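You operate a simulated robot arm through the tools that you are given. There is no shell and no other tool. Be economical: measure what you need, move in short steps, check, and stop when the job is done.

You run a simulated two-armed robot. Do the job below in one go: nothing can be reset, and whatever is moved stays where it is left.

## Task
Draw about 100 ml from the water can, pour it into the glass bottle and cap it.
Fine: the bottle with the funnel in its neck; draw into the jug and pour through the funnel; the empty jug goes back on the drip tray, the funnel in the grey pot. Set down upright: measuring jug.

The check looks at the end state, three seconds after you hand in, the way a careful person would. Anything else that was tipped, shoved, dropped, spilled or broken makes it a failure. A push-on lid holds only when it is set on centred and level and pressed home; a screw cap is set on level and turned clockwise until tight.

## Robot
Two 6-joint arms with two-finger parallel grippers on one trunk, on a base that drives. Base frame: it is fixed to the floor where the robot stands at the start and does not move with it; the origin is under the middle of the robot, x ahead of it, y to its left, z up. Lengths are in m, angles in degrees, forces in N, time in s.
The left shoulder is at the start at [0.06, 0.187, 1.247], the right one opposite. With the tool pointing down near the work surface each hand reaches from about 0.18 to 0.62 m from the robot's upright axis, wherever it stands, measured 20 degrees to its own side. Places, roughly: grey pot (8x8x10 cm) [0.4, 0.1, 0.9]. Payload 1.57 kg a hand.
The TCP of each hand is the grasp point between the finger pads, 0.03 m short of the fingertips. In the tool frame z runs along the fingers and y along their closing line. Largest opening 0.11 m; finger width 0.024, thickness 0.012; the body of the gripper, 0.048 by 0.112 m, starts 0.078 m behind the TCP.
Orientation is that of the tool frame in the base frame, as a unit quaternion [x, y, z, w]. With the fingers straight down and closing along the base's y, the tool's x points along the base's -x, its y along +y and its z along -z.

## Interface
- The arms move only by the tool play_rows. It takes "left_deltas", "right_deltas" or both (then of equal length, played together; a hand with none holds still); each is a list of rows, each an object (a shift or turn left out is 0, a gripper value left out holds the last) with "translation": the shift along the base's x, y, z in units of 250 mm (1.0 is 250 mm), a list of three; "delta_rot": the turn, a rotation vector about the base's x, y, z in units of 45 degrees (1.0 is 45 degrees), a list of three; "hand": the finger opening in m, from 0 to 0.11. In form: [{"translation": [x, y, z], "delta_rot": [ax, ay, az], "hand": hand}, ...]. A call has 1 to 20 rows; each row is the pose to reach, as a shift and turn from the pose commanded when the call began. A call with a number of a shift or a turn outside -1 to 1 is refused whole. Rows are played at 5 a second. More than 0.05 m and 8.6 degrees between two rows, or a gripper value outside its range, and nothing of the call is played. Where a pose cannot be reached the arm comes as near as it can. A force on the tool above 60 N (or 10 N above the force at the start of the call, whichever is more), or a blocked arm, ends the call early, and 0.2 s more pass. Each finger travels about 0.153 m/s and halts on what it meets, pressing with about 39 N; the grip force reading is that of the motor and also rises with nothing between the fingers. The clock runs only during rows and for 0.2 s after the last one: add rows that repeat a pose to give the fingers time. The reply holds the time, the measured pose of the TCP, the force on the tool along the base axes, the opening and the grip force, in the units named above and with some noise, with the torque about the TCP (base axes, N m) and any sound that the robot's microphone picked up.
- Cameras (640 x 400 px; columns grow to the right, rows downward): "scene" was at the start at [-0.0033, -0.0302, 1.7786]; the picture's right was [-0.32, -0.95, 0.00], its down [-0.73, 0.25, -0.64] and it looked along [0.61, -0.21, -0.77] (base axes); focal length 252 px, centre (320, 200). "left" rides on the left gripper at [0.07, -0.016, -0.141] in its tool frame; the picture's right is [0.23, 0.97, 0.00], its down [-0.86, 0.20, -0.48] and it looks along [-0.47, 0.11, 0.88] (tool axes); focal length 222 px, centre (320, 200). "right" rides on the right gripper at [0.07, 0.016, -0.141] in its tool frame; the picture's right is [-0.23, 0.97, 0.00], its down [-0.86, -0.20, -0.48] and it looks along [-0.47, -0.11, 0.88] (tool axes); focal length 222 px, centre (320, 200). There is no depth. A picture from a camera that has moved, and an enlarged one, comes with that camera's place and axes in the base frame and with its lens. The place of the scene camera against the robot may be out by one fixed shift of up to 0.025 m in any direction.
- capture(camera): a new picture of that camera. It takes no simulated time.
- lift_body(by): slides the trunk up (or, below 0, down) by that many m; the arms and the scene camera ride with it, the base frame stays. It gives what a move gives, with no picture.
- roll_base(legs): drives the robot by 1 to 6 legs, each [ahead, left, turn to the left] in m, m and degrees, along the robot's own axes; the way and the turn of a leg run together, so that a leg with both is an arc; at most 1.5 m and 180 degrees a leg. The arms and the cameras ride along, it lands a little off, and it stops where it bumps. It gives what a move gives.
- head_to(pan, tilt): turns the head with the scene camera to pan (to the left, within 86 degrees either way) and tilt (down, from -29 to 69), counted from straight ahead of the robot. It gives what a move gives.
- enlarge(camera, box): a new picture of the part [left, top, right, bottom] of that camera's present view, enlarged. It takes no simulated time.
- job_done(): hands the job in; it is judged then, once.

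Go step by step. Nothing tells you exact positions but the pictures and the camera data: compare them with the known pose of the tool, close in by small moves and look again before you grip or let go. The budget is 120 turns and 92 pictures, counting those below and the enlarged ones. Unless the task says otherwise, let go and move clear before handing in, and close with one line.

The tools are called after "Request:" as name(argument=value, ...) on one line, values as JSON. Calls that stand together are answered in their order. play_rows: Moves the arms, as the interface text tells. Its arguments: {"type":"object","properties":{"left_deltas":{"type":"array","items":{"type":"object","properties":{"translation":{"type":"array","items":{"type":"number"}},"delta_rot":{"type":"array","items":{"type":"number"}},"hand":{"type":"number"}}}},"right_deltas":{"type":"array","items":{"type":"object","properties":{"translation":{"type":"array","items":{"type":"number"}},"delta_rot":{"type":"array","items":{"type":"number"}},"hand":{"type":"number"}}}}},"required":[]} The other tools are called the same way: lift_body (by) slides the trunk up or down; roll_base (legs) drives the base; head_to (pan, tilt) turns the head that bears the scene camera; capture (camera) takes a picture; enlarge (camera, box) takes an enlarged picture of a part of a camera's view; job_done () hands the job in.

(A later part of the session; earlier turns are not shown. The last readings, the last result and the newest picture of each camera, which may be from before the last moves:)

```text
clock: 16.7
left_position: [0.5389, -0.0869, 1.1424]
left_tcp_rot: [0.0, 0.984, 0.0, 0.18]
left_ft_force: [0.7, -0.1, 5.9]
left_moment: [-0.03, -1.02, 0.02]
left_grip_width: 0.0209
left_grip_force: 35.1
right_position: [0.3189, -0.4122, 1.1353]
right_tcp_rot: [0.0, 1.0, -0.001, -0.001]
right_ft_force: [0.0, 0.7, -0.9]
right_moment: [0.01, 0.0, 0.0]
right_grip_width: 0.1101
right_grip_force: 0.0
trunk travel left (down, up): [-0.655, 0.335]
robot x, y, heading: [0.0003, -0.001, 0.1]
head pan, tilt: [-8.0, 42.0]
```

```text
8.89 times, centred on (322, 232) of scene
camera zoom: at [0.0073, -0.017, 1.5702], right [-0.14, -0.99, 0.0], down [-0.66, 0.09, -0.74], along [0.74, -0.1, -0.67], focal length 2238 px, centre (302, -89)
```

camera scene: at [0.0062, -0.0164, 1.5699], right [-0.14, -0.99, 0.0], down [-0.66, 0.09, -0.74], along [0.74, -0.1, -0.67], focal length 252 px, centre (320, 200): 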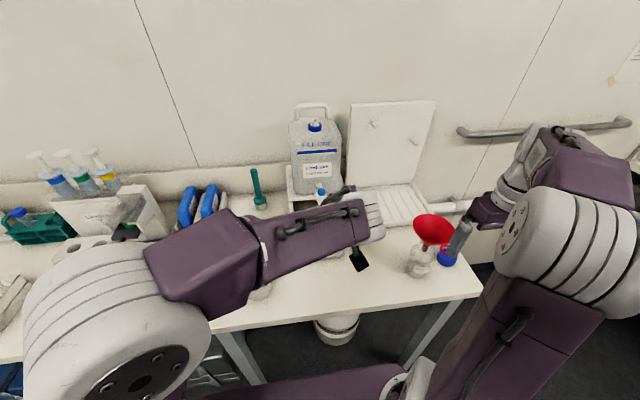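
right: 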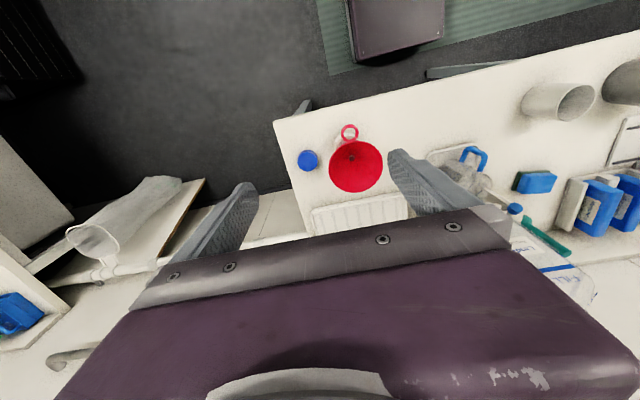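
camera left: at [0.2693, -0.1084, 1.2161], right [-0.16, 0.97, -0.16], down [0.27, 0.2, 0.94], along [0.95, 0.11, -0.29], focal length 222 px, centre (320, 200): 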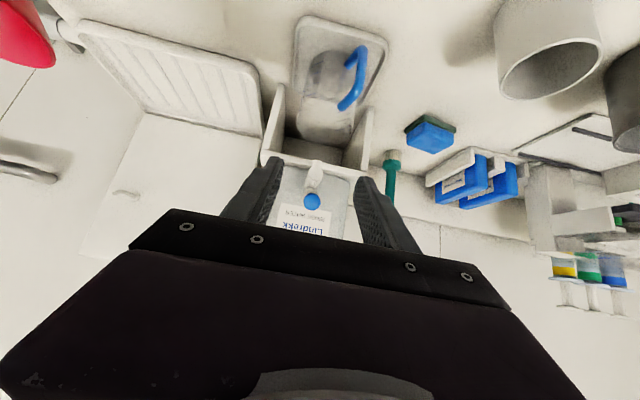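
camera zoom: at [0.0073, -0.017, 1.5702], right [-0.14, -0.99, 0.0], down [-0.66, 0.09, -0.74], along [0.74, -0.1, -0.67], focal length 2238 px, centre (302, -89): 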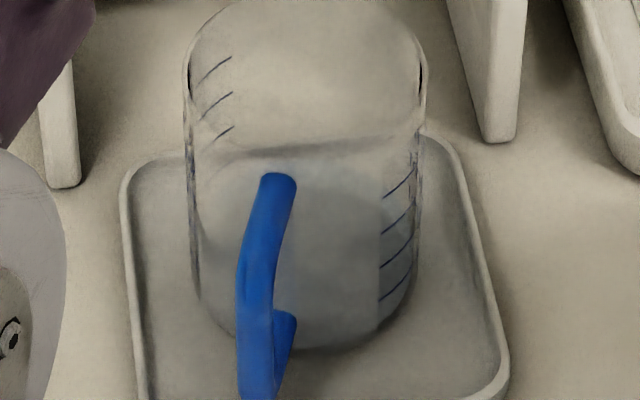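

The stream has stopped. I'll release the ball, back the left hand away up and left, and confirm the tap stays shut.

Request:
play_rows(left_deltas=[{"translation": [0, 0, 0], "hand": 0.06}, {"translation": [0, 0, 0], "hand": 0.06}, {"translation": [-0.07, 0, 0.14]}, {"translation": [-0.2, 0, 0.26]}, {"translation": [-0.4, 0, 0.26]}, {"translation": [-0.55, 0.12, 0.26]}, {"translation": [-0.65, 0.28, 0.26]}, {"translation": [-0.7, 0.46, 0.26]}, {"translation": [-0.7, 0.66, 0.26]}, {"translation": [-0.7, 0.84, 0.26]}, {"translation": [-0.7, 1.0, 0.26]}, {"translation": [-0.7, 1.0, 0.26]}])

Request:
enlarge(camera="scene", box=[270, 90, 370, 270])

```text
clock: 19.3
left_position: [0.363, 0.1624, 1.2062]
left_tcp_rot: [0.0, 0.984, 0.001, 0.18]
left_ft_force: [0.3, -0.6, -0.1]
left_moment: [0.04, 0.02, 0.02]
left_grip_width: 0.0599
left_grip_force: 0.0
right_position: [0.3187, -0.4126, 1.1338]
right_tcp_rot: [0.0, 1.0, 0.001, -0.001]
right_ft_force: [0.6, -0.3, 0.3]
right_moment: [-0.02, -0.01, -0.02]
right_grip_width: 0.1102
right_grip_force: 0.0
trunk travel left (down, up): [-0.655, 0.335]
robot x, y, heading: [-0.0041, -0.0001, 0.0]
head pan, tilt: [-8.0, 42.0]
```

```text
2.22 times, centred on (320, 180) of scene
camera zoom: at [0.0068, -0.0174, 1.5699], right [-0.14, -0.99, 0.0], down [-0.66, 0.09, -0.74], along [0.74, -0.1, -0.67], focal length 560 px, centre (320, 244)
```

zoom: 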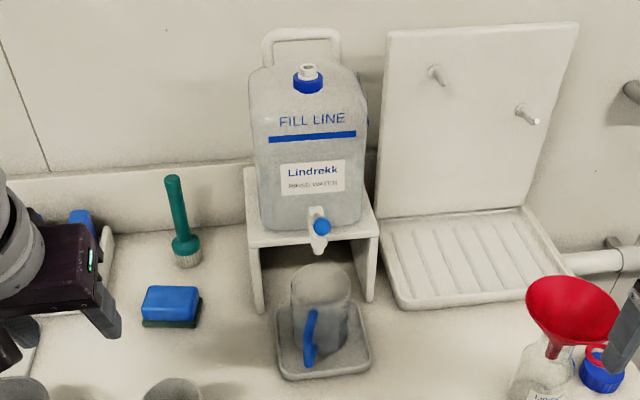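

The tap is shut and the can stands as before. Next the right hand goes over to the jug handle, pitched forward, so I can see the water level on the way.

Request:
play_rows(right_deltas=[{"translation": [0, 0.14, 0], "delta_rot": [0, -0.143, 0], "hand": 0.08}, {"translation": [0, 0.28, 0], "delta_rot": [0, -0.286, 0]}, {"translation": [0, 0.42, 0], "delta_rot": [0, -0.429, 0]}, {"translation": [0, 0.56, 0], "delta_rot": [0, -0.571, 0]}, {"translation": [0, 0.7, 0], "delta_rot": [0, -0.714, 0]}, {"translation": [0, 0.85, 0], "delta_rot": [0, -0.857, 0]}, {"translation": [0, 1.0, 0], "delta_rot": [0, -1.0, 0]}, {"translation": [0, 1.0, 0], "delta_rot": [0, -1.0, 0]}])

Request:
play_rows(right_deltas=[{"translation": [0, 0.1, -0.15], "delta_rot": [0, -0.16, 0]}, {"translation": [0, 0.2, -0.3], "delta_rot": [0, -0.333, 0]}, {"translation": [0, 0.32, -0.45], "delta_rot": [0, -0.5, 0]}, {"translation": [0, 0.32, -0.45], "delta_rot": [0, -0.5, 0]}])

Request:
play_rows(right_deltas=[{"translation": [0, 0.05, 0], "delta_rot": [0, 0, -0.15]}, {"translation": [0, 0.1, 0], "delta_rot": [0, 0, -0.3]}, {"translation": [0, 0.15, 0], "delta_rot": [0, 0, -0.45]}, {"translation": [0, 0.15, 0], "delta_rot": [0, 0, -0.45]}])

Request:
capture(camera="right")

Request:
capture(camera="scene")

```text
clock: 21.1
left_position: [0.3639, 0.1635, 1.2047]
left_tcp_rot: [-0.001, 0.984, 0.001, 0.18]
left_ft_force: [-0.7, -0.4, 0.0]
left_moment: [-0.01, 0.0, -0.02]
left_grip_width: 0.0599
left_grip_force: 0.1
right_position: [0.3862, -0.1442, 1.1056]
right_tcp_rot: [-0.001, 0.924, 0.0, 0.382]
right_ft_force: [0.3, -0.3, 0.0]
right_moment: [0.02, 0.02, 0.02]
right_grip_width: 0.0797
right_grip_force: 0.1
right hand out of reach, approached as far as the arm can: row 4, 5, 6, 7, 8
trunk travel left (down, up): [-0.655, 0.335]
robot x, y, heading: [0.0036, 0.0006, 0.1]
head pan, tilt: [-8.0, 42.0]
```

```text
clock: 22.1
left_position: [0.3642, 0.1612, 1.2066]
left_tcp_rot: [0.0, 0.984, 0.001, 0.179]
left_ft_force: [-0.8, -0.3, 0.0]
left_moment: [0.0, -0.02, 0.0]
left_grip_width: 0.06
left_grip_force: 0.0
right_position: [0.4218, -0.0167, 1.0342]
right_tcp_rot: [0.0, 0.832, -0.001, 0.554]
right_ft_force: [0.4, -0.5, 0.0]
right_moment: [0.06, -0.03, 0.01]
right_grip_width: 0.0801
right_grip_force: 0.0
right hand out of reach, approached as far as the arm can: row 1, 2, 3, 4
trunk travel left (down, up): [-0.655, 0.335]
robot x, y, heading: [0.0007, -0.0044, 0.1]
head pan, tilt: [-8.0, 42.0]
```

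```text
clock: 23.1
left_position: [0.3635, 0.1626, 1.2063]
left_tcp_rot: [0.0, 0.984, 0.0, 0.18]
left_ft_force: [0.2, -0.2, 0.2]
left_moment: [0.04, 0.01, -0.01]
left_grip_width: 0.0601
left_grip_force: 0.1
right_position: [0.4228, 0.0216, 1.0337]
right_tcp_rot: [0.146, 0.818, -0.098, 0.547]
right_ft_force: [-0.9, -0.5, -0.2]
right_moment: [-0.01, 0.04, 0.04]
right_grip_width: 0.0799
right_grip_force: 0.1
trunk travel left (down, up): [-0.655, 0.335]
robot x, y, heading: [-0.002, -0.0027, 0.0]
head pan, tilt: [-8.0, 42.0]
```

```text
52 pictures are left
camera right: at [0.2804, 0.0921, 1.0238], right [0.42, 0.88, 0.21], down [-0.18, -0.15, 0.97], along [0.89, -0.45, 0.09], focal length 222 px, centre (320, 200)
```

right: 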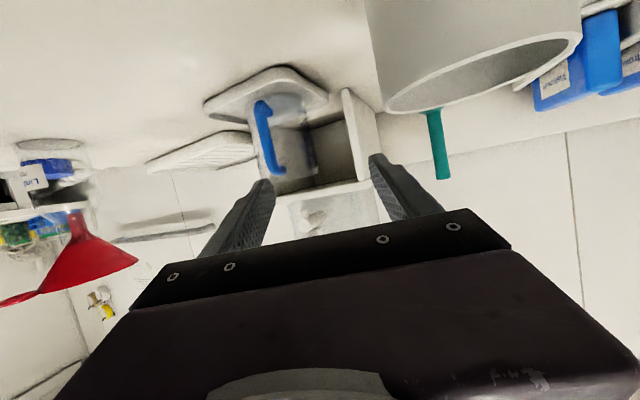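

```text
51 pictures are left
camera scene: at [0.0061, -0.0176, 1.5699], right [-0.14, -0.99, 0.0], down [-0.66, 0.09, -0.74], along [0.74, -0.1, -0.67], focal length 252 px, centre (320, 200)
```

scene: 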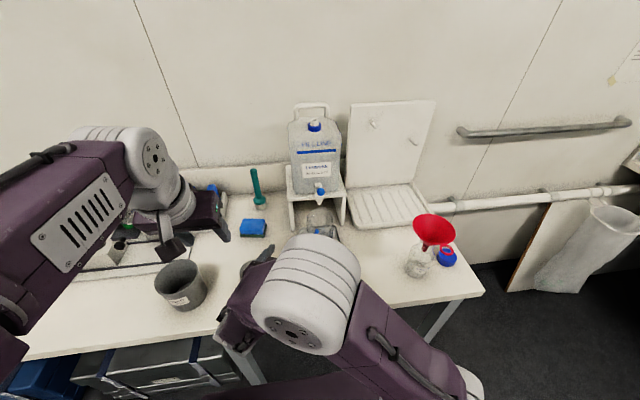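

The handle and jug are visible from nearly level height here. I'll zoom in to read the water level.

Request:
enlarge(camera="right", box=[230, 60, 350, 210])

```text
2.67 times, centred on (290, 135) of right
camera zoom: at [0.2804, 0.0921, 1.0238], right [0.42, 0.88, 0.21], down [-0.18, -0.15, 0.97], along [0.89, -0.45, 0.09], focal length 592 px, centre (400, 373)
```

zoom: 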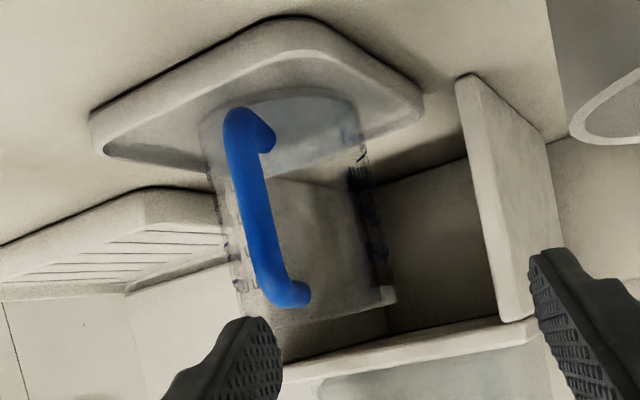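

Request:
enlarge(camera="right", box=[264, 70, 314, 180])

```text
3.64 times, centred on (289, 125) of right
camera zoom: at [0.2804, 0.0921, 1.0238], right [0.42, 0.88, 0.21], down [-0.18, -0.15, 0.97], along [0.89, -0.45, 0.09], focal length 808 px, centre (433, 473)
```

zoom: 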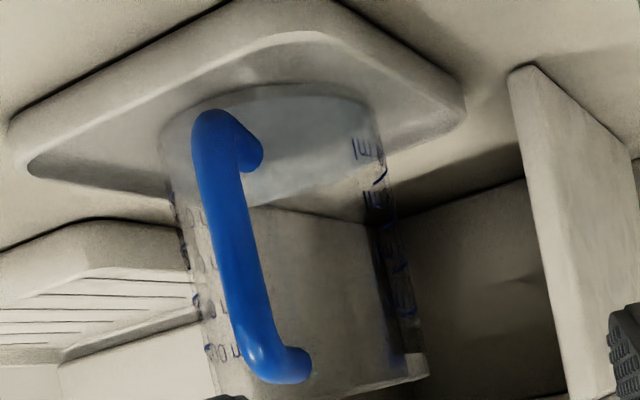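

Request:
enlarge(camera="right", box=[266, 85, 310, 125])

```text
10.00 times, centred on (288, 105) of right
camera zoom: at [0.2804, 0.0921, 1.0238], right [0.42, 0.88, 0.21], down [-0.18, -0.15, 0.97], along [0.89, -0.45, 0.09], focal length 2221 px, centre (640, 1150)
```

zoom: 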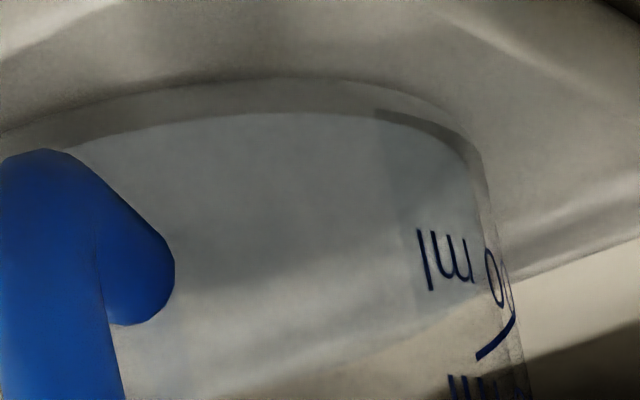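

The level isn't certain yet; my rough estimate is 75–130 ml. I'll line up in front of the handle (bar at about (0.482, -0.060, 0.97)) and look again from closer.

Request:
play_rows(right_deltas=[{"translation": [-0.03, -0.11, -0.04], "hand": 0.06}, {"translation": [-0.055, -0.218, -0.083]}, {"translation": [-0.055, -0.218, -0.083]}])

Request:
enlarge(camera="right", box=[220, 60, 420, 220])

```text
clock: 23.9
left_position: [0.362, 0.1645, 1.2057]
left_tcp_rot: [0.0, 0.984, 0.0, 0.18]
left_ft_force: [-1.1, 0.1, 0.6]
left_moment: [0.02, 0.01, 0.0]
left_grip_width: 0.06
left_grip_force: 0.0
right_position: [0.4095, -0.0329, 1.0133]
right_tcp_rot: [0.146, 0.819, -0.098, 0.547]
right_ft_force: [-0.2, 0.9, -0.3]
right_moment: [0.06, 0.0, 0.0]
right_grip_width: 0.0599
right_grip_force: 0.0
trunk travel left (down, up): [-0.655, 0.335]
robot x, y, heading: [-0.0002, -0.0041, 0.2]
head pan, tilt: [-8.0, 42.0]
```

```text
2.50 times, centred on (320, 140) of right
camera zoom: at [0.2673, 0.0379, 1.003], right [0.42, 0.88, 0.21], down [-0.18, -0.15, 0.97], along [0.89, -0.44, 0.09], focal length 555 px, centre (320, 350)
```

zoom: 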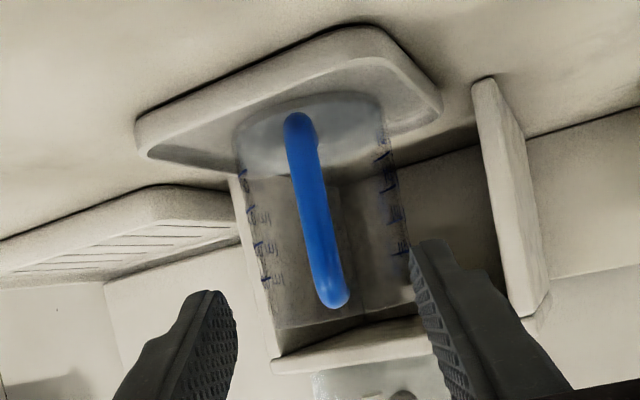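

Request:
enlarge(camera="right", box=[284, 92, 354, 136])

```text
9.09 times, centred on (319, 114) of right
camera zoom: at [0.2673, 0.0379, 1.003], right [0.42, 0.88, 0.21], down [-0.18, -0.15, 0.97], along [0.89, -0.44, 0.09], focal length 2019 px, centre (329, 982)
```

zoom: 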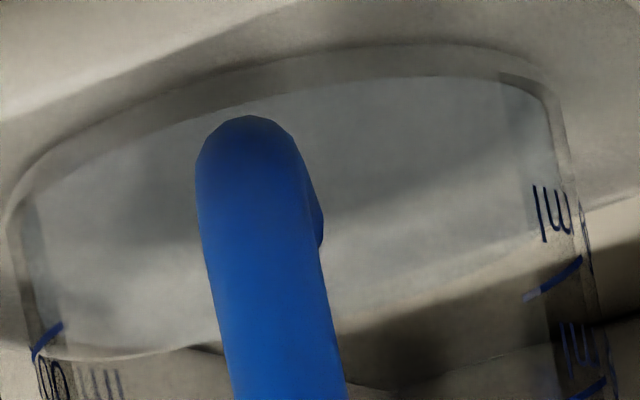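

The back waterline meets the first (100 ml) tick, so the jug holds about 100 ml. Now I'll slide the fingers around the handle bar and check before gripping.

Request:
play_rows(right_deltas=[{"translation": [0.1, -0.032, -0.06], "hand": 0.05}, {"translation": [0.2, -0.066, -0.125]}, {"translation": [0.25, -0.083, -0.156]}, {"translation": [0.25, -0.083, -0.156]}])

Request:
enlarge(camera="right", box=[220, 60, 420, 220])

Request:
enlarge(camera="scene", box=[260, 190, 380, 280])

```text
clock: 24.9
left_position: [0.3635, 0.1639, 1.2069]
left_tcp_rot: [0.001, 0.984, -0.001, 0.179]
left_ft_force: [0.2, 0.6, -0.1]
left_moment: [0.03, 0.02, -0.02]
left_grip_width: 0.0599
left_grip_force: 0.0
right_position: [0.4716, -0.0522, 0.9737]
right_tcp_rot: [0.147, 0.818, -0.098, 0.547]
right_ft_force: [-0.6, -0.7, -0.2]
right_moment: [-0.01, 0.02, 0.02]
right_grip_width: 0.0501
right_grip_force: 0.0
trunk travel left (down, up): [-0.655, 0.335]
robot x, y, heading: [-0.0003, 0.0015, -0.1]
head pan, tilt: [-8.0, 42.0]
```

```text
2.50 times, centred on (320, 140) of right
camera zoom: at [0.3301, 0.0169, 0.9636], right [0.42, 0.88, 0.21], down [-0.18, -0.15, 0.97], along [0.89, -0.44, 0.09], focal length 555 px, centre (320, 350)
```

zoom: 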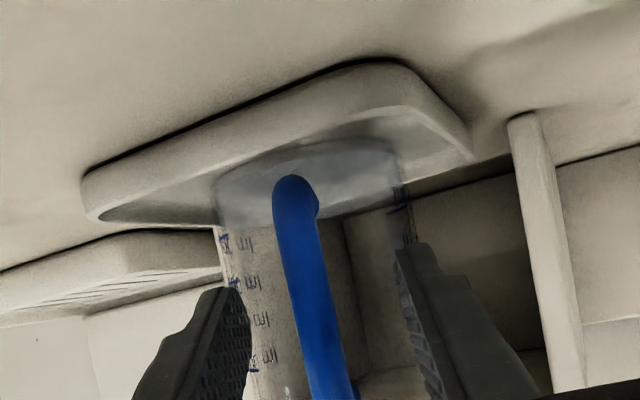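

```text
4.44 times, centred on (320, 235) of scene
camera zoom: at [0.0066, -0.0167, 1.5699], right [-0.14, -0.99, 0.0], down [-0.66, 0.09, -0.74], along [0.74, -0.1, -0.67], focal length 1119 px, centre (320, 44)
```

zoom: 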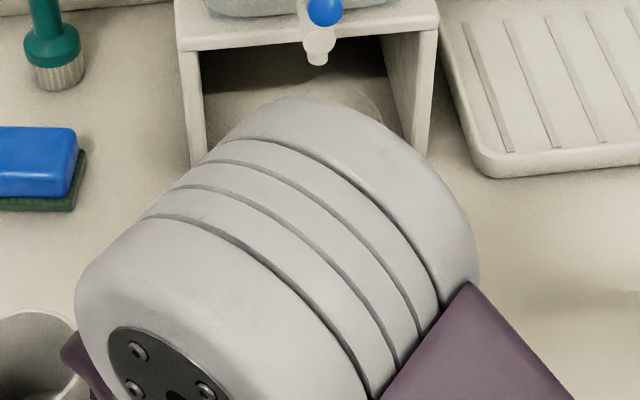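

Request:
enlarge(camera="right", box=[276, 112, 356, 162])

```text
8.00 times, centred on (316, 137) of right
camera zoom: at [0.3301, 0.0169, 0.9636], right [0.42, 0.88, 0.21], down [-0.18, -0.15, 0.97], along [0.89, -0.44, 0.09], focal length 1777 px, centre (352, 704)
```

zoom: 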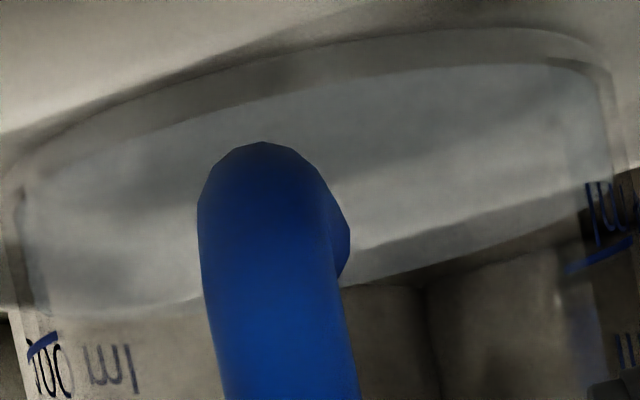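

In this level view the waterline sits about 6 mm below the 100 ml tick, so there's only about 70 ml. I'll back the right hand off and give the tap another short opening with the left hand.

Request:
play_rows(right_deltas=[{"translation": [-0.12, 0.04, 0.08]}, {"translation": [-0.25, 0.077, 0.156]}, {"translation": [-0.25, 0.077, 0.34]}, {"translation": [-0.25, 0.0, 0.5]}, {"translation": [-0.25, -0.12, 0.64]}, {"translation": [-0.25, -0.26, 0.76]}, {"translation": [-0.25, -0.42, 0.84]}, {"translation": [-0.25, -0.6, 0.88]}, {"translation": [-0.25, -0.78, 0.9]}, {"translation": [-0.25, -0.96, 0.9]}, {"translation": [-0.25, -0.96, 0.9]}])

Request:
play_rows(left_deltas=[{"translation": [0, -0.19, 0], "hand": 0.05}, {"translation": [0, -0.38, 0]}, {"translation": [0, -0.57, 0]}, {"translation": [0.05, -0.75, 0]}, {"translation": [0.15, -0.9, 0]}, {"translation": [0.3, -0.99, 0]}, {"translation": [0.45, -0.997, 0]}, {"translation": [0.58, -0.997, -0.05]}, {"translation": [0.63, -0.997, -0.12]}, {"translation": [0.63, -0.997, -0.12]}])

Request:
enlarge(camera="left", box=[220, 0, 420, 240])

```text
clock: 27.3
left_position: [0.365, 0.164, 1.2069]
left_tcp_rot: [0.0, 0.984, -0.001, 0.179]
left_ft_force: [-0.3, 0.8, 0.8]
left_moment: [-0.02, -0.04, 0.03]
left_grip_width: 0.0602
left_grip_force: 0.0
right_position: [0.4304, -0.2964, 1.1854]
right_tcp_rot: [0.146, 0.819, -0.097, 0.546]
right_ft_force: [-0.2, 0.4, -0.4]
right_moment: [-0.04, -0.01, 0.02]
right_grip_width: 0.0502
right_grip_force: 0.1
right hand out of reach, approached as far as the arm can: row 8, 9, 10, 11
trunk travel left (down, up): [-0.655, 0.335]
robot x, y, heading: [0.0001, 0.0017, 0.4]
head pan, tilt: [-8.0, 42.0]
```

```text
clock: 29.5
left_position: [0.5207, -0.0856, 1.1771]
left_tcp_rot: [0.0, 0.984, -0.001, 0.18]
left_ft_force: [0.6, -0.3, -0.2]
left_moment: [0.01, -0.01, -0.02]
left_grip_width: 0.05
left_grip_force: 0.0
right_position: [0.4297, -0.2966, 1.1858]
right_tcp_rot: [0.147, 0.818, -0.098, 0.547]
right_ft_force: [-0.9, -0.5, -0.7]
right_moment: [-0.03, -0.02, 0.01]
right_grip_width: 0.05
right_grip_force: 0.1
trunk travel left (down, up): [-0.655, 0.335]
robot x, y, heading: [0.0004, -0.0028, 0.2]
head pan, tilt: [-8.0, 42.0]
```

```text
1.67 times, centred on (320, 120) of left
camera zoom: at [0.4056, -0.1017, 1.2833], right [-0.21, 0.97, -0.08], down [0.63, 0.2, 0.75], along [0.75, 0.11, -0.66], focal length 370 px, centre (320, 333)
```

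zoom: 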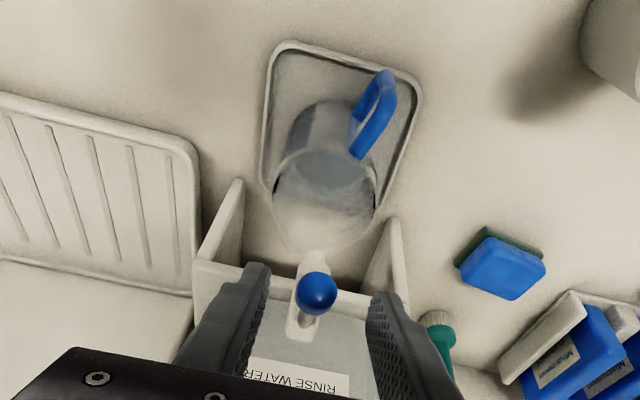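

Request:
play_rows(left_deltas=[{"translation": [0.04, -0.004, -0.07]}, {"translation": [0.085, -0.004, -0.14]}, {"translation": [0.085, -0.004, -0.14], "hand": 0.03}, {"translation": [0.085, -0.004, -0.14], "hand": 0.015}, {"translation": [0.085, -0.004, -0.14], "hand": 0.015}])

Request:
enlarge(camera="left", box=[220, 0, 420, 240])

```text
clock: 30.7
left_position: [0.543, -0.0864, 1.1409]
left_tcp_rot: [0.0, 0.984, -0.001, 0.179]
left_ft_force: [1.6, -1.3, -0.2]
left_moment: [-0.04, -0.02, 0.01]
left_grip_width: 0.0208
left_grip_force: 34.2
right_position: [0.4307, -0.2965, 1.1862]
right_tcp_rot: [0.146, 0.818, -0.098, 0.547]
right_ft_force: [0.4, -1.0, -0.8]
right_moment: [0.0, -0.02, 0.03]
right_grip_width: 0.0503
right_grip_force: 0.1
trunk travel left (down, up): [-0.655, 0.335]
robot x, y, heading: [0.0027, -0.0002, 0.1]
head pan, tilt: [-8.0, 42.0]
```

```text
1.67 times, centred on (320, 120) of left
camera zoom: at [0.4281, -0.1028, 1.248], right [-0.21, 0.97, -0.08], down [0.63, 0.2, 0.75], along [0.75, 0.11, -0.66], focal length 370 px, centre (320, 333)
```

zoom: 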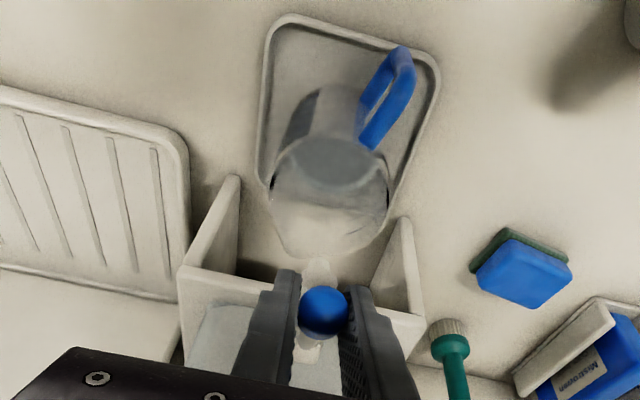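

I have it again. One short cycle: tilt the lever open with the hand turning along, hold about 0.6 s, then tilt it fully back.

Request:
play_rows(left_deltas=[{"translation": [-0.003, 0, -0.02], "delta_rot": [0, -0.18, 0]}, {"translation": [-0.008, 0, -0.042], "delta_rot": [0, -0.36, 0]}, {"translation": [-0.014, 0, -0.066], "delta_rot": [0, -0.54, 0]}, {"translation": [-0.014, 0, -0.066], "delta_rot": [0, -0.54, 0]}, {"translation": [-0.014, 0, -0.066], "delta_rot": [0, -0.54, 0]}, {"translation": [-0.008, 0, -0.042], "delta_rot": [0, -0.36, 0]}, {"translation": [-0.003, 0, -0.02], "delta_rot": [0, -0.18, 0]}, {"translation": [0, 0, 0.0], "delta_rot": [0, 0, 0]}, {"translation": [0, 0, 0.006], "delta_rot": [0, 0.08, 0]}])

Request:
enlarge(camera="left", box=[220, 0, 420, 240])

```text
clock: 32.7
left_position: [0.5293, -0.0797, 1.1353]
left_tcp_rot: [0.001, 0.989, -0.001, 0.148]
left_ft_force: [8.4, -3.0, 9.1]
left_moment: [-0.32, -0.77, -0.13]
left_grip_width: 0.021
left_grip_force: 34.6
left hand out of reach, approached as far as the arm can: row 9
right_position: [0.4304, -0.2972, 1.1862]
right_tcp_rot: [0.146, 0.819, -0.098, 0.547]
right_ft_force: [0.3, 0.0, -0.2]
right_moment: [0.04, 0.02, 0.0]
right_grip_width: 0.0501
right_grip_force: 0.0
trunk travel left (down, up): [-0.655, 0.335]
robot x, y, heading: [-0.0023, -0.0031, -0.1]
head pan, tilt: [-8.0, 42.0]
```

```text
1.67 times, centred on (320, 120) of left
camera zoom: at [0.4208, -0.0948, 1.2487], right [-0.22, 0.97, -0.07], down [0.68, 0.2, 0.71], along [0.7, 0.11, -0.7], focal length 370 px, centre (320, 333)
```

zoom: 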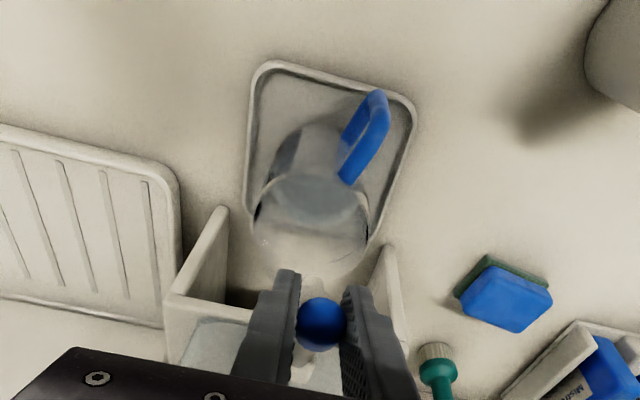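

The last row went out of reach and pulled the hand about 1 cm off. I'll undo just that row and check.

Request:
play_rows(left_deltas=[{"translation": [0, 0, -0.006], "delta_rot": [0, -0.08, 0]}, {"translation": [0, 0, -0.006], "delta_rot": [0, -0.08, 0]}])

Request:
enlarge(camera="left", box=[220, 0, 420, 240])

```text
clock: 33.3
left_position: [0.5281, -0.079, 1.1316]
left_tcp_rot: [0.001, 0.984, 0.001, 0.177]
left_ft_force: [-3.4, 0.2, -1.2]
left_moment: [-0.08, 0.53, -0.1]
left_grip_width: 0.021
left_grip_force: 34.6
right_position: [0.4298, -0.2961, 1.186]
right_tcp_rot: [0.147, 0.818, -0.098, 0.547]
right_ft_force: [-0.5, -0.2, 0.2]
right_moment: [0.0, 0.04, 0.0]
right_grip_width: 0.0502
right_grip_force: 0.0
trunk travel left (down, up): [-0.655, 0.335]
robot x, y, heading: [0.0066, -0.0016, 0.0]
head pan, tilt: [-8.0, 42.0]
```

```text
1.67 times, centred on (320, 120) of left
camera zoom: at [0.4129, -0.0952, 1.2387], right [-0.21, 0.97, -0.08], down [0.63, 0.2, 0.75], along [0.74, 0.11, -0.66], focal length 370 px, centre (320, 333)
```

zoom: 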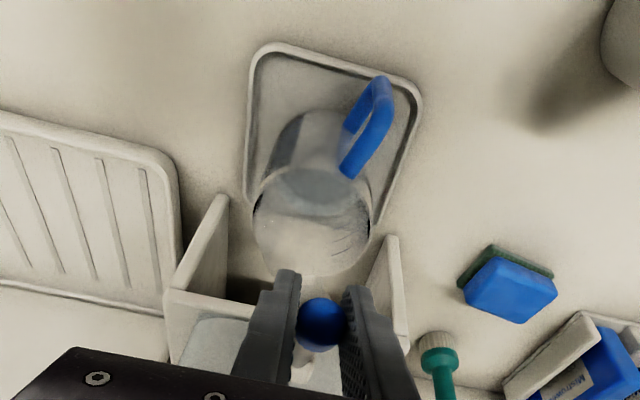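

The can was dragged forward about 1 cm with the ball. I'll push it back the same way, which also presses the lever toward closed.

Request:
play_rows(left_deltas=[{"translation": [0.028, -0.014, 0.02]}, {"translation": [0.058, -0.03, 0.032]}, {"translation": [0.058, -0.03, 0.032]}])

Request:
enlarge(camera="left", box=[220, 0, 420, 240])

Request:
enlarge(camera="scene", box=[270, 90, 370, 270])

```text
clock: 34.1
left_position: [0.5439, -0.0873, 1.1402]
left_tcp_rot: [0.0, 0.984, 0.0, 0.179]
left_ft_force: [-2.7, -0.8, -9.9]
left_moment: [0.04, 0.79, -0.07]
left_grip_width: 0.0209
left_grip_force: 34.5
right_position: [0.4322, -0.2964, 1.1862]
right_tcp_rot: [0.146, 0.819, -0.097, 0.547]
right_ft_force: [-0.2, -0.3, -0.1]
right_moment: [-0.03, 0.0, -0.01]
right_grip_width: 0.0502
right_grip_force: 0.0
trunk travel left (down, up): [-0.655, 0.335]
robot x, y, heading: [-0.0007, -0.002, -0.2]
head pan, tilt: [-8.0, 42.0]
```

```text
1.67 times, centred on (320, 120) of left
camera zoom: at [0.4288, -0.1028, 1.2473], right [-0.21, 0.97, -0.08], down [0.63, 0.2, 0.75], along [0.74, 0.11, -0.66], focal length 370 px, centre (320, 333)
```

zoom: 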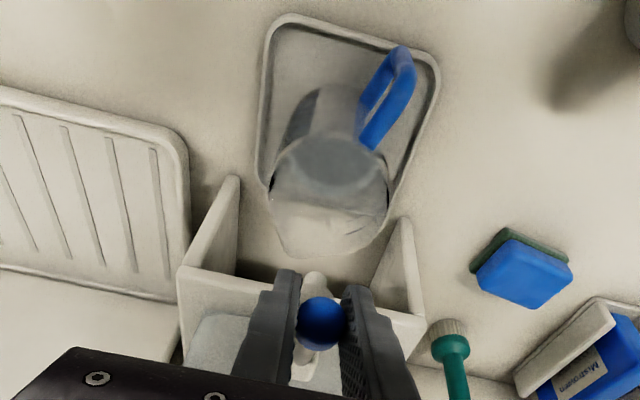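

```text
2.22 times, centred on (320, 180) of scene
camera zoom: at [0.008, -0.0176, 1.5698], right [-0.14, -0.99, 0.0], down [-0.66, 0.09, -0.74], along [0.74, -0.1, -0.67], focal length 560 px, centre (320, 244)
```

zoom: 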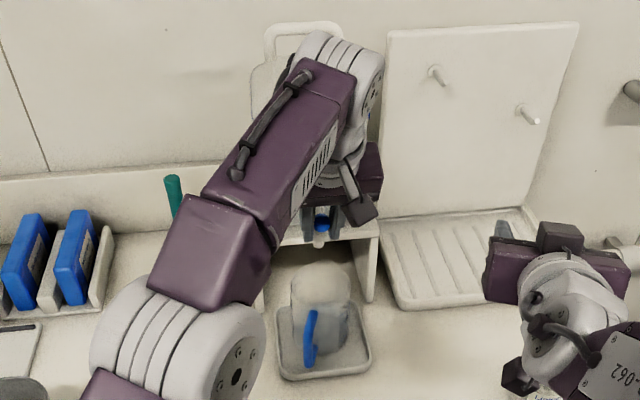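

Request:
enlarge(camera="scene", box=[304, 180, 344, 250])

Request:
enlarge(camera="left", box=[270, 70, 370, 210])

```text
5.71 times, centred on (324, 215) of scene
camera zoom: at [0.008, -0.0176, 1.5698], right [-0.14, -0.99, 0.0], down [-0.66, 0.09, -0.74], along [0.74, -0.1, -0.67], focal length 1439 px, centre (297, 114)
```

zoom: 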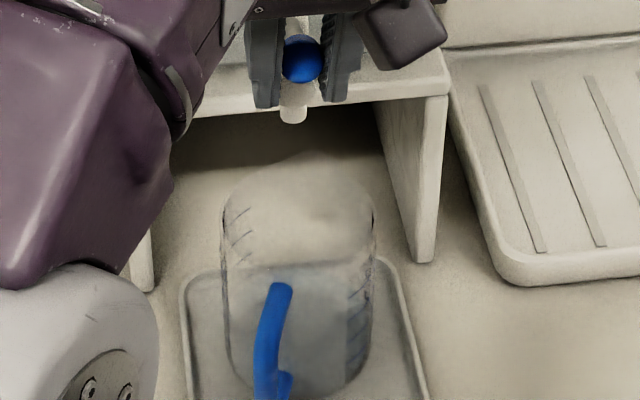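

```text
2.86 times, centred on (320, 140) of left
camera zoom: at [0.4288, -0.1028, 1.2473], right [-0.21, 0.97, -0.08], down [0.63, 0.2, 0.75], along [0.74, 0.11, -0.66], focal length 635 px, centre (320, 371)
```

zoom: 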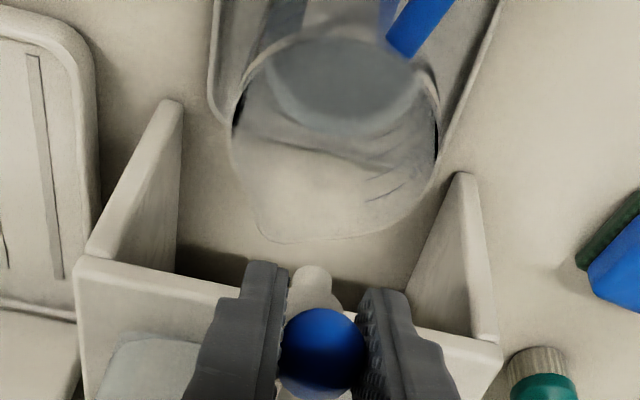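

No stream, and the can is back in place. I'll release, retreat the left hand as before, and bring the right hand back in front of the handle.

Request:
play_rows(left_deltas=[{"translation": [0, 0, -0.006]}, {"translation": [0, 0, -0.006], "hand": 0.06}, {"translation": [0, 0, -0.006], "hand": 0.06}, {"translation": [-0.07, 0, 0.14]}, {"translation": [-0.2, 0, 0.26]}, {"translation": [-0.4, 0, 0.26]}, {"translation": [-0.55, 0.12, 0.26]}, {"translation": [-0.65, 0.28, 0.26]}, {"translation": [-0.7, 0.46, 0.26]}, {"translation": [-0.7, 0.66, 0.26]}, {"translation": [-0.7, 0.84, 0.26]}, {"translation": [-0.7, 1.0, 0.26]}, {"translation": [-0.7, 1.0, 0.26]}])

Request:
play_rows(right_deltas=[{"translation": [-0.02, 0.18, 0]}, {"translation": [-0.04, 0.36, -0.04]}, {"translation": [-0.06, 0.54, -0.14]}, {"translation": [-0.08, 0.72, -0.24]}, {"translation": [-0.08, 0.88, -0.34]}, {"translation": [-0.08, 1.0, -0.44]}, {"translation": [-0.08, 1.0, -0.6]}, {"translation": [-0.08, 1.0, -0.69]}, {"translation": [-0.08, 1.0, -0.69]}])

Request:
enlarge(camera="right", box=[220, 60, 420, 220])

```text
clock: 36.9
left_position: [0.3695, 0.1648, 1.2057]
left_tcp_rot: [0.0, 0.984, 0.0, 0.179]
left_ft_force: [0.1, 0.2, -1.1]
left_moment: [0.03, 0.0, 0.0]
left_grip_width: 0.06
left_grip_force: 0.1
right_position: [0.4303, -0.2974, 1.1852]
right_tcp_rot: [0.146, 0.819, -0.097, 0.547]
right_ft_force: [0.7, -0.4, 1.2]
right_moment: [-0.01, -0.02, -0.01]
right_grip_width: 0.0502
right_grip_force: 0.0
trunk travel left (down, up): [-0.655, 0.335]
robot x, y, heading: [-0.0004, -0.0032, 0.1]
head pan, tilt: [-8.0, 42.0]
```

```text
refused: row 3 steps farther than a row can; nothing moved
```

```text
2.50 times, centred on (320, 140) of right
camera zoom: at [0.2884, -0.2263, 1.1757], right [0.42, 0.88, 0.21], down [-0.18, -0.15, 0.97], along [0.89, -0.44, 0.09], focal length 555 px, centre (320, 350)
```

zoom: 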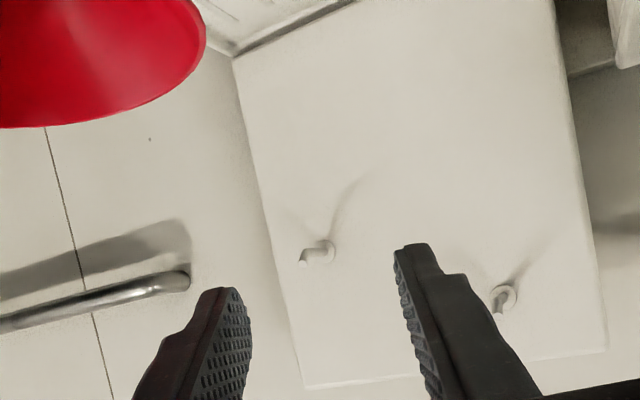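

Request:
play_rows(right_deltas=[{"translation": [-0.02, 0.18, 0]}, {"translation": [-0.04, 0.36, -0.03]}, {"translation": [-0.06, 0.52, -0.1]}, {"translation": [-0.08, 0.68, -0.2]}, {"translation": [-0.08, 0.83, -0.3]}, {"translation": [-0.08, 0.95, -0.42]}, {"translation": [-0.08, 1.0, -0.56]}, {"translation": [-0.083, 1.0, -0.69]}, {"translation": [-0.083, 1.0, -0.69]}])

Request:
play_rows(right_deltas=[{"translation": [0, 0.058, 0]}, {"translation": [0.1, 0.02, -0.06]}, {"translation": [0.2, -0.01, -0.125]}, {"translation": [0.25, -0.025, -0.156]}, {"translation": [0.25, -0.025, -0.156]}])

Request:
enlarge(camera="right", box=[276, 112, 356, 162])

```text
clock: 38.9
left_position: [0.3687, 0.1639, 1.2053]
left_tcp_rot: [0.0, 0.984, 0.0, 0.18]
left_ft_force: [-0.3, -0.2, 0.0]
left_moment: [0.0, -0.04, -0.02]
left_grip_width: 0.0599
left_grip_force: 0.0
right_position: [0.4088, -0.047, 1.0133]
right_tcp_rot: [0.147, 0.818, -0.098, 0.548]
right_ft_force: [0.2, -0.1, 0.1]
right_moment: [-0.01, 0.04, 0.0]
right_grip_width: 0.05
right_grip_force: 0.2
right hand out of reach, approached as far as the arm can: row 1, 2, 3
trunk travel left (down, up): [-0.655, 0.335]
robot x, y, heading: [0.0035, 0.0021, 0.2]
head pan, tilt: [-8.0, 42.0]
```

```text
clock: 40.1
left_position: [0.3686, 0.1632, 1.206]
left_tcp_rot: [0.0, 0.984, 0.0, 0.18]
left_ft_force: [0.0, 0.3, 0.1]
left_moment: [-0.02, -0.01, 0.01]
left_grip_width: 0.06
left_grip_force: 0.1
right_position: [0.4732, -0.0531, 0.9729]
right_tcp_rot: [0.147, 0.818, -0.098, 0.547]
right_ft_force: [0.1, -0.2, -1.3]
right_moment: [0.01, 0.01, 0.03]
right_grip_width: 0.05
right_grip_force: 0.1
trunk travel left (down, up): [-0.655, 0.335]
robot x, y, heading: [-0.0001, -0.0026, 0.1]
head pan, tilt: [-8.0, 42.0]
```

```text
8.00 times, centred on (316, 137) of right
camera zoom: at [0.331, 0.0175, 0.9631], right [0.42, 0.88, 0.21], down [-0.18, -0.15, 0.97], along [0.89, -0.44, 0.09], focal length 1777 px, centre (352, 704)
```

zoom: 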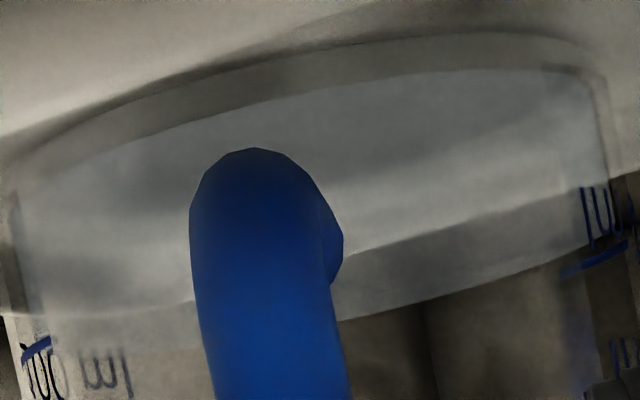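

The waterline now sits right at the 100 ml tick. I'll move the last 15 mm onto the handle bar and grip.

Request:
play_rows(right_deltas=[{"translation": [0.059, -0.018, -0.028]}, {"translation": [0.059, -0.018, -0.028]}])

Request:
play_rows(right_deltas=[{"translation": [0, 0, 0], "hand": 0.03}, {"translation": [0, 0, 0], "hand": 0.015}, {"translation": [0, 0, 0], "hand": 0.0}, {"translation": [0, 0, 0], "hand": 0.0}])

Request:
enlarge(camera="right", box=[220, 60, 420, 220])

```text
clock: 40.7
left_position: [0.3693, 0.1633, 1.2053]
left_tcp_rot: [0.001, 0.984, 0.0, 0.18]
left_ft_force: [-0.3, 0.0, 0.5]
left_moment: [0.02, -0.02, -0.01]
left_grip_width: 0.06
left_grip_force: 0.1
right_position: [0.4875, -0.0575, 0.9684]
right_tcp_rot: [0.146, 0.818, -0.098, 0.547]
right_ft_force: [0.2, -0.1, 1.3]
right_moment: [0.02, -0.03, 0.02]
right_grip_width: 0.0501
right_grip_force: 0.0
trunk travel left (down, up): [-0.655, 0.335]
robot x, y, heading: [-0.0001, 0.0025, -0.2]
head pan, tilt: [-8.0, 42.0]
```

```text
clock: 41.7
left_position: [0.3682, 0.1636, 1.2058]
left_tcp_rot: [-0.001, 0.984, 0.001, 0.179]
left_ft_force: [-0.3, 0.1, -1.0]
left_moment: [0.01, -0.01, -0.01]
left_grip_width: 0.06
left_grip_force: 0.1
right_position: [0.487, -0.0574, 0.9667]
right_tcp_rot: [0.146, 0.818, -0.097, 0.547]
right_ft_force: [0.1, 0.4, 0.1]
right_moment: [0.04, 0.03, 0.0]
right_grip_width: 0.0126
right_grip_force: 29.3
trunk travel left (down, up): [-0.655, 0.335]
robot x, y, heading: [0.0006, 0.0011, -0.2]
head pan, tilt: [-8.0, 42.0]
```

```text
2.50 times, centred on (320, 140) of right
camera zoom: at [0.3454, 0.0129, 0.9568], right [0.42, 0.88, 0.21], down [-0.18, -0.15, 0.97], along [0.89, -0.44, 0.09], focal length 555 px, centre (320, 350)
```

zoom: 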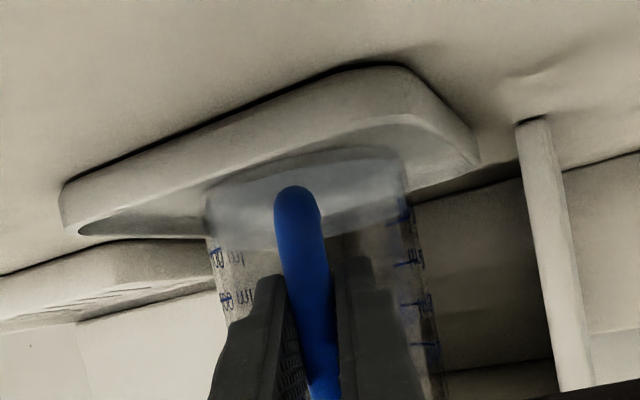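

The handle is firmly gripped. Before lifting with water in it, I want to rehearse the pour motion empty to be sure it's reachable. I'll let go of the jug in place, back off, and turn toward the funnel.

Request:
play_rows(right_deltas=[{"translation": [0, 0, 0], "hand": 0.05}, {"translation": [0, 0, 0], "hand": 0.05}, {"translation": [-0.1, 0.035, 0.06]}, {"translation": [-0.2, 0.07, 0.125]}, {"translation": [-0.31, 0.1, 0.2]}, {"translation": [-0.31, 0.0, 0.34]}, {"translation": [-0.31, -0.1, 0.48]}, {"translation": [-0.31, -0.2, 0.6]}, {"translation": [-0.31, -0.2, 0.6]}])

Request:
play_rows(right_deltas=[{"translation": [-0.02, -0.08, 0], "delta_rot": [0, 0, -0.15]}, {"translation": [-0.06, -0.16, 0], "delta_rot": [0, 0, -0.3]}, {"translation": [-0.1, -0.24, 0], "delta_rot": [0, 0, -0.45]}, {"translation": [-0.14, -0.32, 0], "delta_rot": [0, 0, -0.6]}, {"translation": [-0.18, -0.4, 0], "delta_rot": [0, 0, -0.75]}, {"translation": [-0.22, -0.48, 0], "delta_rot": [0, 0, -0.9]}, {"translation": [-0.22, -0.48, 0], "delta_rot": [0, 0, -0.9]}])

Request:
capture(camera="right")

```text
clock: 43.7
left_position: [0.3702, 0.1631, 1.2048]
left_tcp_rot: [0.0, 0.984, 0.0, 0.18]
left_ft_force: [0.7, 0.7, 0.7]
left_moment: [0.02, 0.05, 0.0]
left_grip_width: 0.06
left_grip_force: 0.0
right_position: [0.4108, -0.1063, 1.116]
right_tcp_rot: [0.146, 0.818, -0.099, 0.547]
right_ft_force: [-0.1, -0.4, 0.1]
right_moment: [0.01, 0.01, -0.02]
right_grip_width: 0.0502
right_grip_force: 0.0
trunk travel left (down, up): [-0.655, 0.335]
robot x, y, heading: [0.0005, 0.0002, -0.0]
head pan, tilt: [-8.0, 42.0]
```

```text
clock: 45.3
left_position: [0.3693, 0.1636, 1.2069]
left_tcp_rot: [0.0, 0.984, 0.0, 0.18]
left_ft_force: [-0.1, -0.3, 0.2]
left_moment: [0.0, 0.02, 0.02]
left_grip_width: 0.0603
left_grip_force: 0.0
right_position: [0.3557, -0.2283, 1.117]
right_tcp_rot: [0.421, 0.717, -0.282, 0.479]
right_ft_force: [0.3, 0.6, 0.5]
right_moment: [0.0, -0.02, 0.03]
right_grip_width: 0.0502
right_grip_force: 0.1
trunk travel left (down, up): [-0.655, 0.335]
robot x, y, heading: [0.0002, -0.0, -0.0]
head pan, tilt: [-8.0, 42.0]
```

```text
31 pictures are left
camera right: at [0.2927, -0.0815, 1.1066], right [0.89, 0.4, 0.21], down [-0.23, 0.0, 0.97], along [0.39, -0.92, 0.09], focal length 222 px, centre (320, 200)
```

right: 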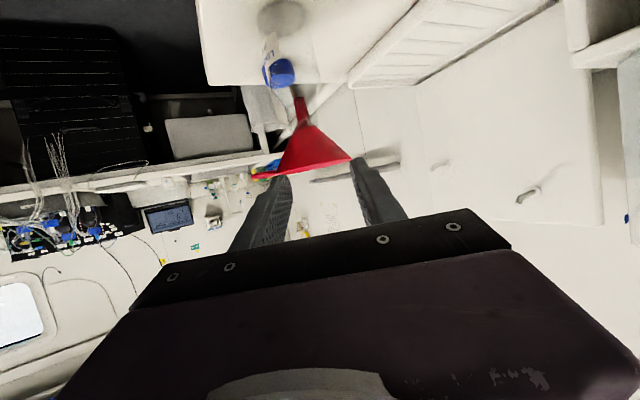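

From this pose everything is reachable, and both cameras put the funnel rim centre at about (0.402, -0.37, 1.087). I'll rehearse the tilt to about 105° empty-handed, yawed 60° to the right.

Request:
play_rows(right_deltas=[{"translation": [-0.012, -0.014, 0.066], "delta_rot": [0.124, 0.07, 0]}, {"translation": [-0.024, -0.027, 0.131], "delta_rot": [0.249, 0.141, 0]}, {"translation": [-0.036, -0.041, 0.197], "delta_rot": [0.373, 0.211, 0]}, {"translation": [-0.047, -0.054, 0.263], "delta_rot": [0.497, 0.281, 0]}, {"translation": [-0.059, -0.068, 0.329], "delta_rot": [0.621, 0.351, 0]}, {"translation": [-0.071, -0.081, 0.394], "delta_rot": [0.746, 0.422, 0]}, {"translation": [-0.083, -0.095, 0.46], "delta_rot": [0.87, 0.492, 0]}, {"translation": [-0.083, -0.095, 0.46], "delta_rot": [0.87, 0.492, 0]}])

Request:
play_rows(right_deltas=[{"translation": [0.025, -0.043, 0.022], "delta_rot": [0.124, 0.07, 0]}, {"translation": [0.049, -0.087, 0.043], "delta_rot": [0.249, 0.141, 0]}, {"translation": [0.074, -0.13, 0.065], "delta_rot": [0.373, 0.211, 0]}, {"translation": [0.098, -0.174, 0.087], "delta_rot": [0.497, 0.281, 0]}, {"translation": [0.123, -0.217, 0.109], "delta_rot": [0.621, 0.351, 0]}, {"translation": [0.147, -0.261, 0.13], "delta_rot": [0.746, 0.422, 0]}, {"translation": [0.172, -0.304, 0.152], "delta_rot": [0.87, 0.492, 0]}, {"translation": [0.172, -0.304, 0.152], "delta_rot": [0.87, 0.492, 0]}])

Request:
play_rows(right_deltas=[{"translation": [0.025, -0.044, 0.007], "delta_rot": [0.097, 0.055, 0]}, {"translation": [0.05, -0.088, 0.014], "delta_rot": [0.193, 0.109, 0]}, {"translation": [0.076, -0.132, 0.02], "delta_rot": [0.29, 0.164, 0]}, {"translation": [0.076, -0.132, 0.02], "delta_rot": [0.29, 0.164, 0]}])

```text
clock: 47.1
left_position: [0.3689, 0.1636, 1.2051]
left_tcp_rot: [0.0, 0.984, 0.0, 0.179]
left_ft_force: [0.3, 0.5, -0.7]
left_moment: [0.0, 0.01, 0.01]
left_grip_width: 0.0602
left_grip_force: 0.1
right_position: [0.3337, -0.2519, 1.2314]
right_tcp_rot: [0.496, 0.847, -0.099, 0.166]
right_ft_force: [0.1, 0.2, -0.9]
right_moment: [0.01, -0.02, -0.01]
right_grip_width: 0.0501
right_grip_force: 0.0
trunk travel left (down, up): [-0.655, 0.335]
robot x, y, heading: [0.0, 0.0018, 0.1]
head pan, tilt: [-8.0, 42.0]
```

```text
clock: 48.9
left_position: [0.3685, 0.1647, 1.2053]
left_tcp_rot: [0.0, 0.984, 0.001, 0.18]
left_ft_force: [1.3, 0.8, 0.2]
left_moment: [-0.02, -0.02, 0.04]
left_grip_width: 0.0601
left_grip_force: 0.0
right_position: [0.3522, -0.3028, 1.2098]
right_tcp_rot: [0.494, 0.847, 0.097, -0.169]
right_ft_force: [0.3, -0.2, 0.4]
right_moment: [0.01, 0.04, 0.02]
right_grip_width: 0.0501
right_grip_force: 0.2
right hand out of reach, approached as far as the arm can: row 5, 6, 7, 8
trunk travel left (down, up): [-0.655, 0.335]
robot x, y, heading: [0.0004, -0.0016, -0.0]
head pan, tilt: [-8.0, 42.0]
```

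```text
clock: 49.9
left_position: [0.3707, 0.1636, 1.2064]
left_tcp_rot: [0.0, 0.984, 0.0, 0.18]
left_ft_force: [-0.4, 0.4, -0.3]
left_moment: [-0.05, 0.03, 0.02]
left_grip_width: 0.0601
left_grip_force: 0.1
right_position: [0.3404, -0.3023, 1.1583]
right_tcp_rot: [0.478, 0.818, 0.16, -0.278]
right_ft_force: [0.1, -0.2, -0.5]
right_moment: [-0.02, -0.01, 0.04]
right_grip_width: 0.0503
right_grip_force: 0.0
right hand out of reach, approached as far as the arm can: row 1, 2, 3, 4
trunk travel left (down, up): [-0.655, 0.335]
robot x, y, heading: [0.0001, -0.0017, 0.1]
head pan, tilt: [-8.0, 42.0]
```

The 90–105° tilt falls short with the trunk this low. I'll raise the trunk 0.2 m and test the final pour pose again.

Request:
lift_body(by=0.2)

Request:
play_rows(right_deltas=[{"translation": [0.08, -0.08, -0.11]}, {"translation": [0.15, -0.157, -0.22]}, {"translation": [0.226, -0.235, -0.332]}, {"translation": [0.226, -0.235, -0.332]}])

```text
clock: 52.1
left_position: [0.3696, 0.1645, 1.4066]
left_tcp_rot: [0.0, 0.984, 0.0, 0.179]
left_ft_force: [0.0, -0.3, 0.5]
left_moment: [-0.01, -0.02, 0.02]
left_grip_width: 0.0599
left_grip_force: 0.0
right_position: [0.3405, -0.3038, 1.3579]
right_tcp_rot: [0.478, 0.818, 0.16, -0.277]
right_ft_force: [-0.3, 0.5, 0.2]
right_moment: [0.0, -0.03, -0.01]
right_grip_width: 0.05
right_grip_force: 0.0
trunk travel left (down, up): [-0.855, 0.135]
robot x, y, heading: [-0.003, 0.0008, -0.1]
head pan, tilt: [-8.0, 42.0]
```

```text
clock: 53.1
left_position: [0.3685, 0.1633, 1.4057]
left_tcp_rot: [0.0, 0.984, -0.001, 0.18]
left_ft_force: [0.0, -0.3, 0.5]
left_moment: [0.02, 0.01, 0.01]
left_grip_width: 0.0599
left_grip_force: 0.1
right_position: [0.3911, -0.3565, 1.2712]
right_tcp_rot: [0.477, 0.818, 0.16, -0.277]
right_ft_force: [0.6, 0.5, -0.5]
right_moment: [0.01, -0.01, 0.0]
right_grip_width: 0.0499
right_grip_force: 0.0
right hand out of reach, approached as far as the arm can: row 3, 4
trunk travel left (down, up): [-0.855, 0.135]
robot x, y, heading: [0.0023, 0.0009, 0.1]
head pan, tilt: [-8.0, 42.0]
```

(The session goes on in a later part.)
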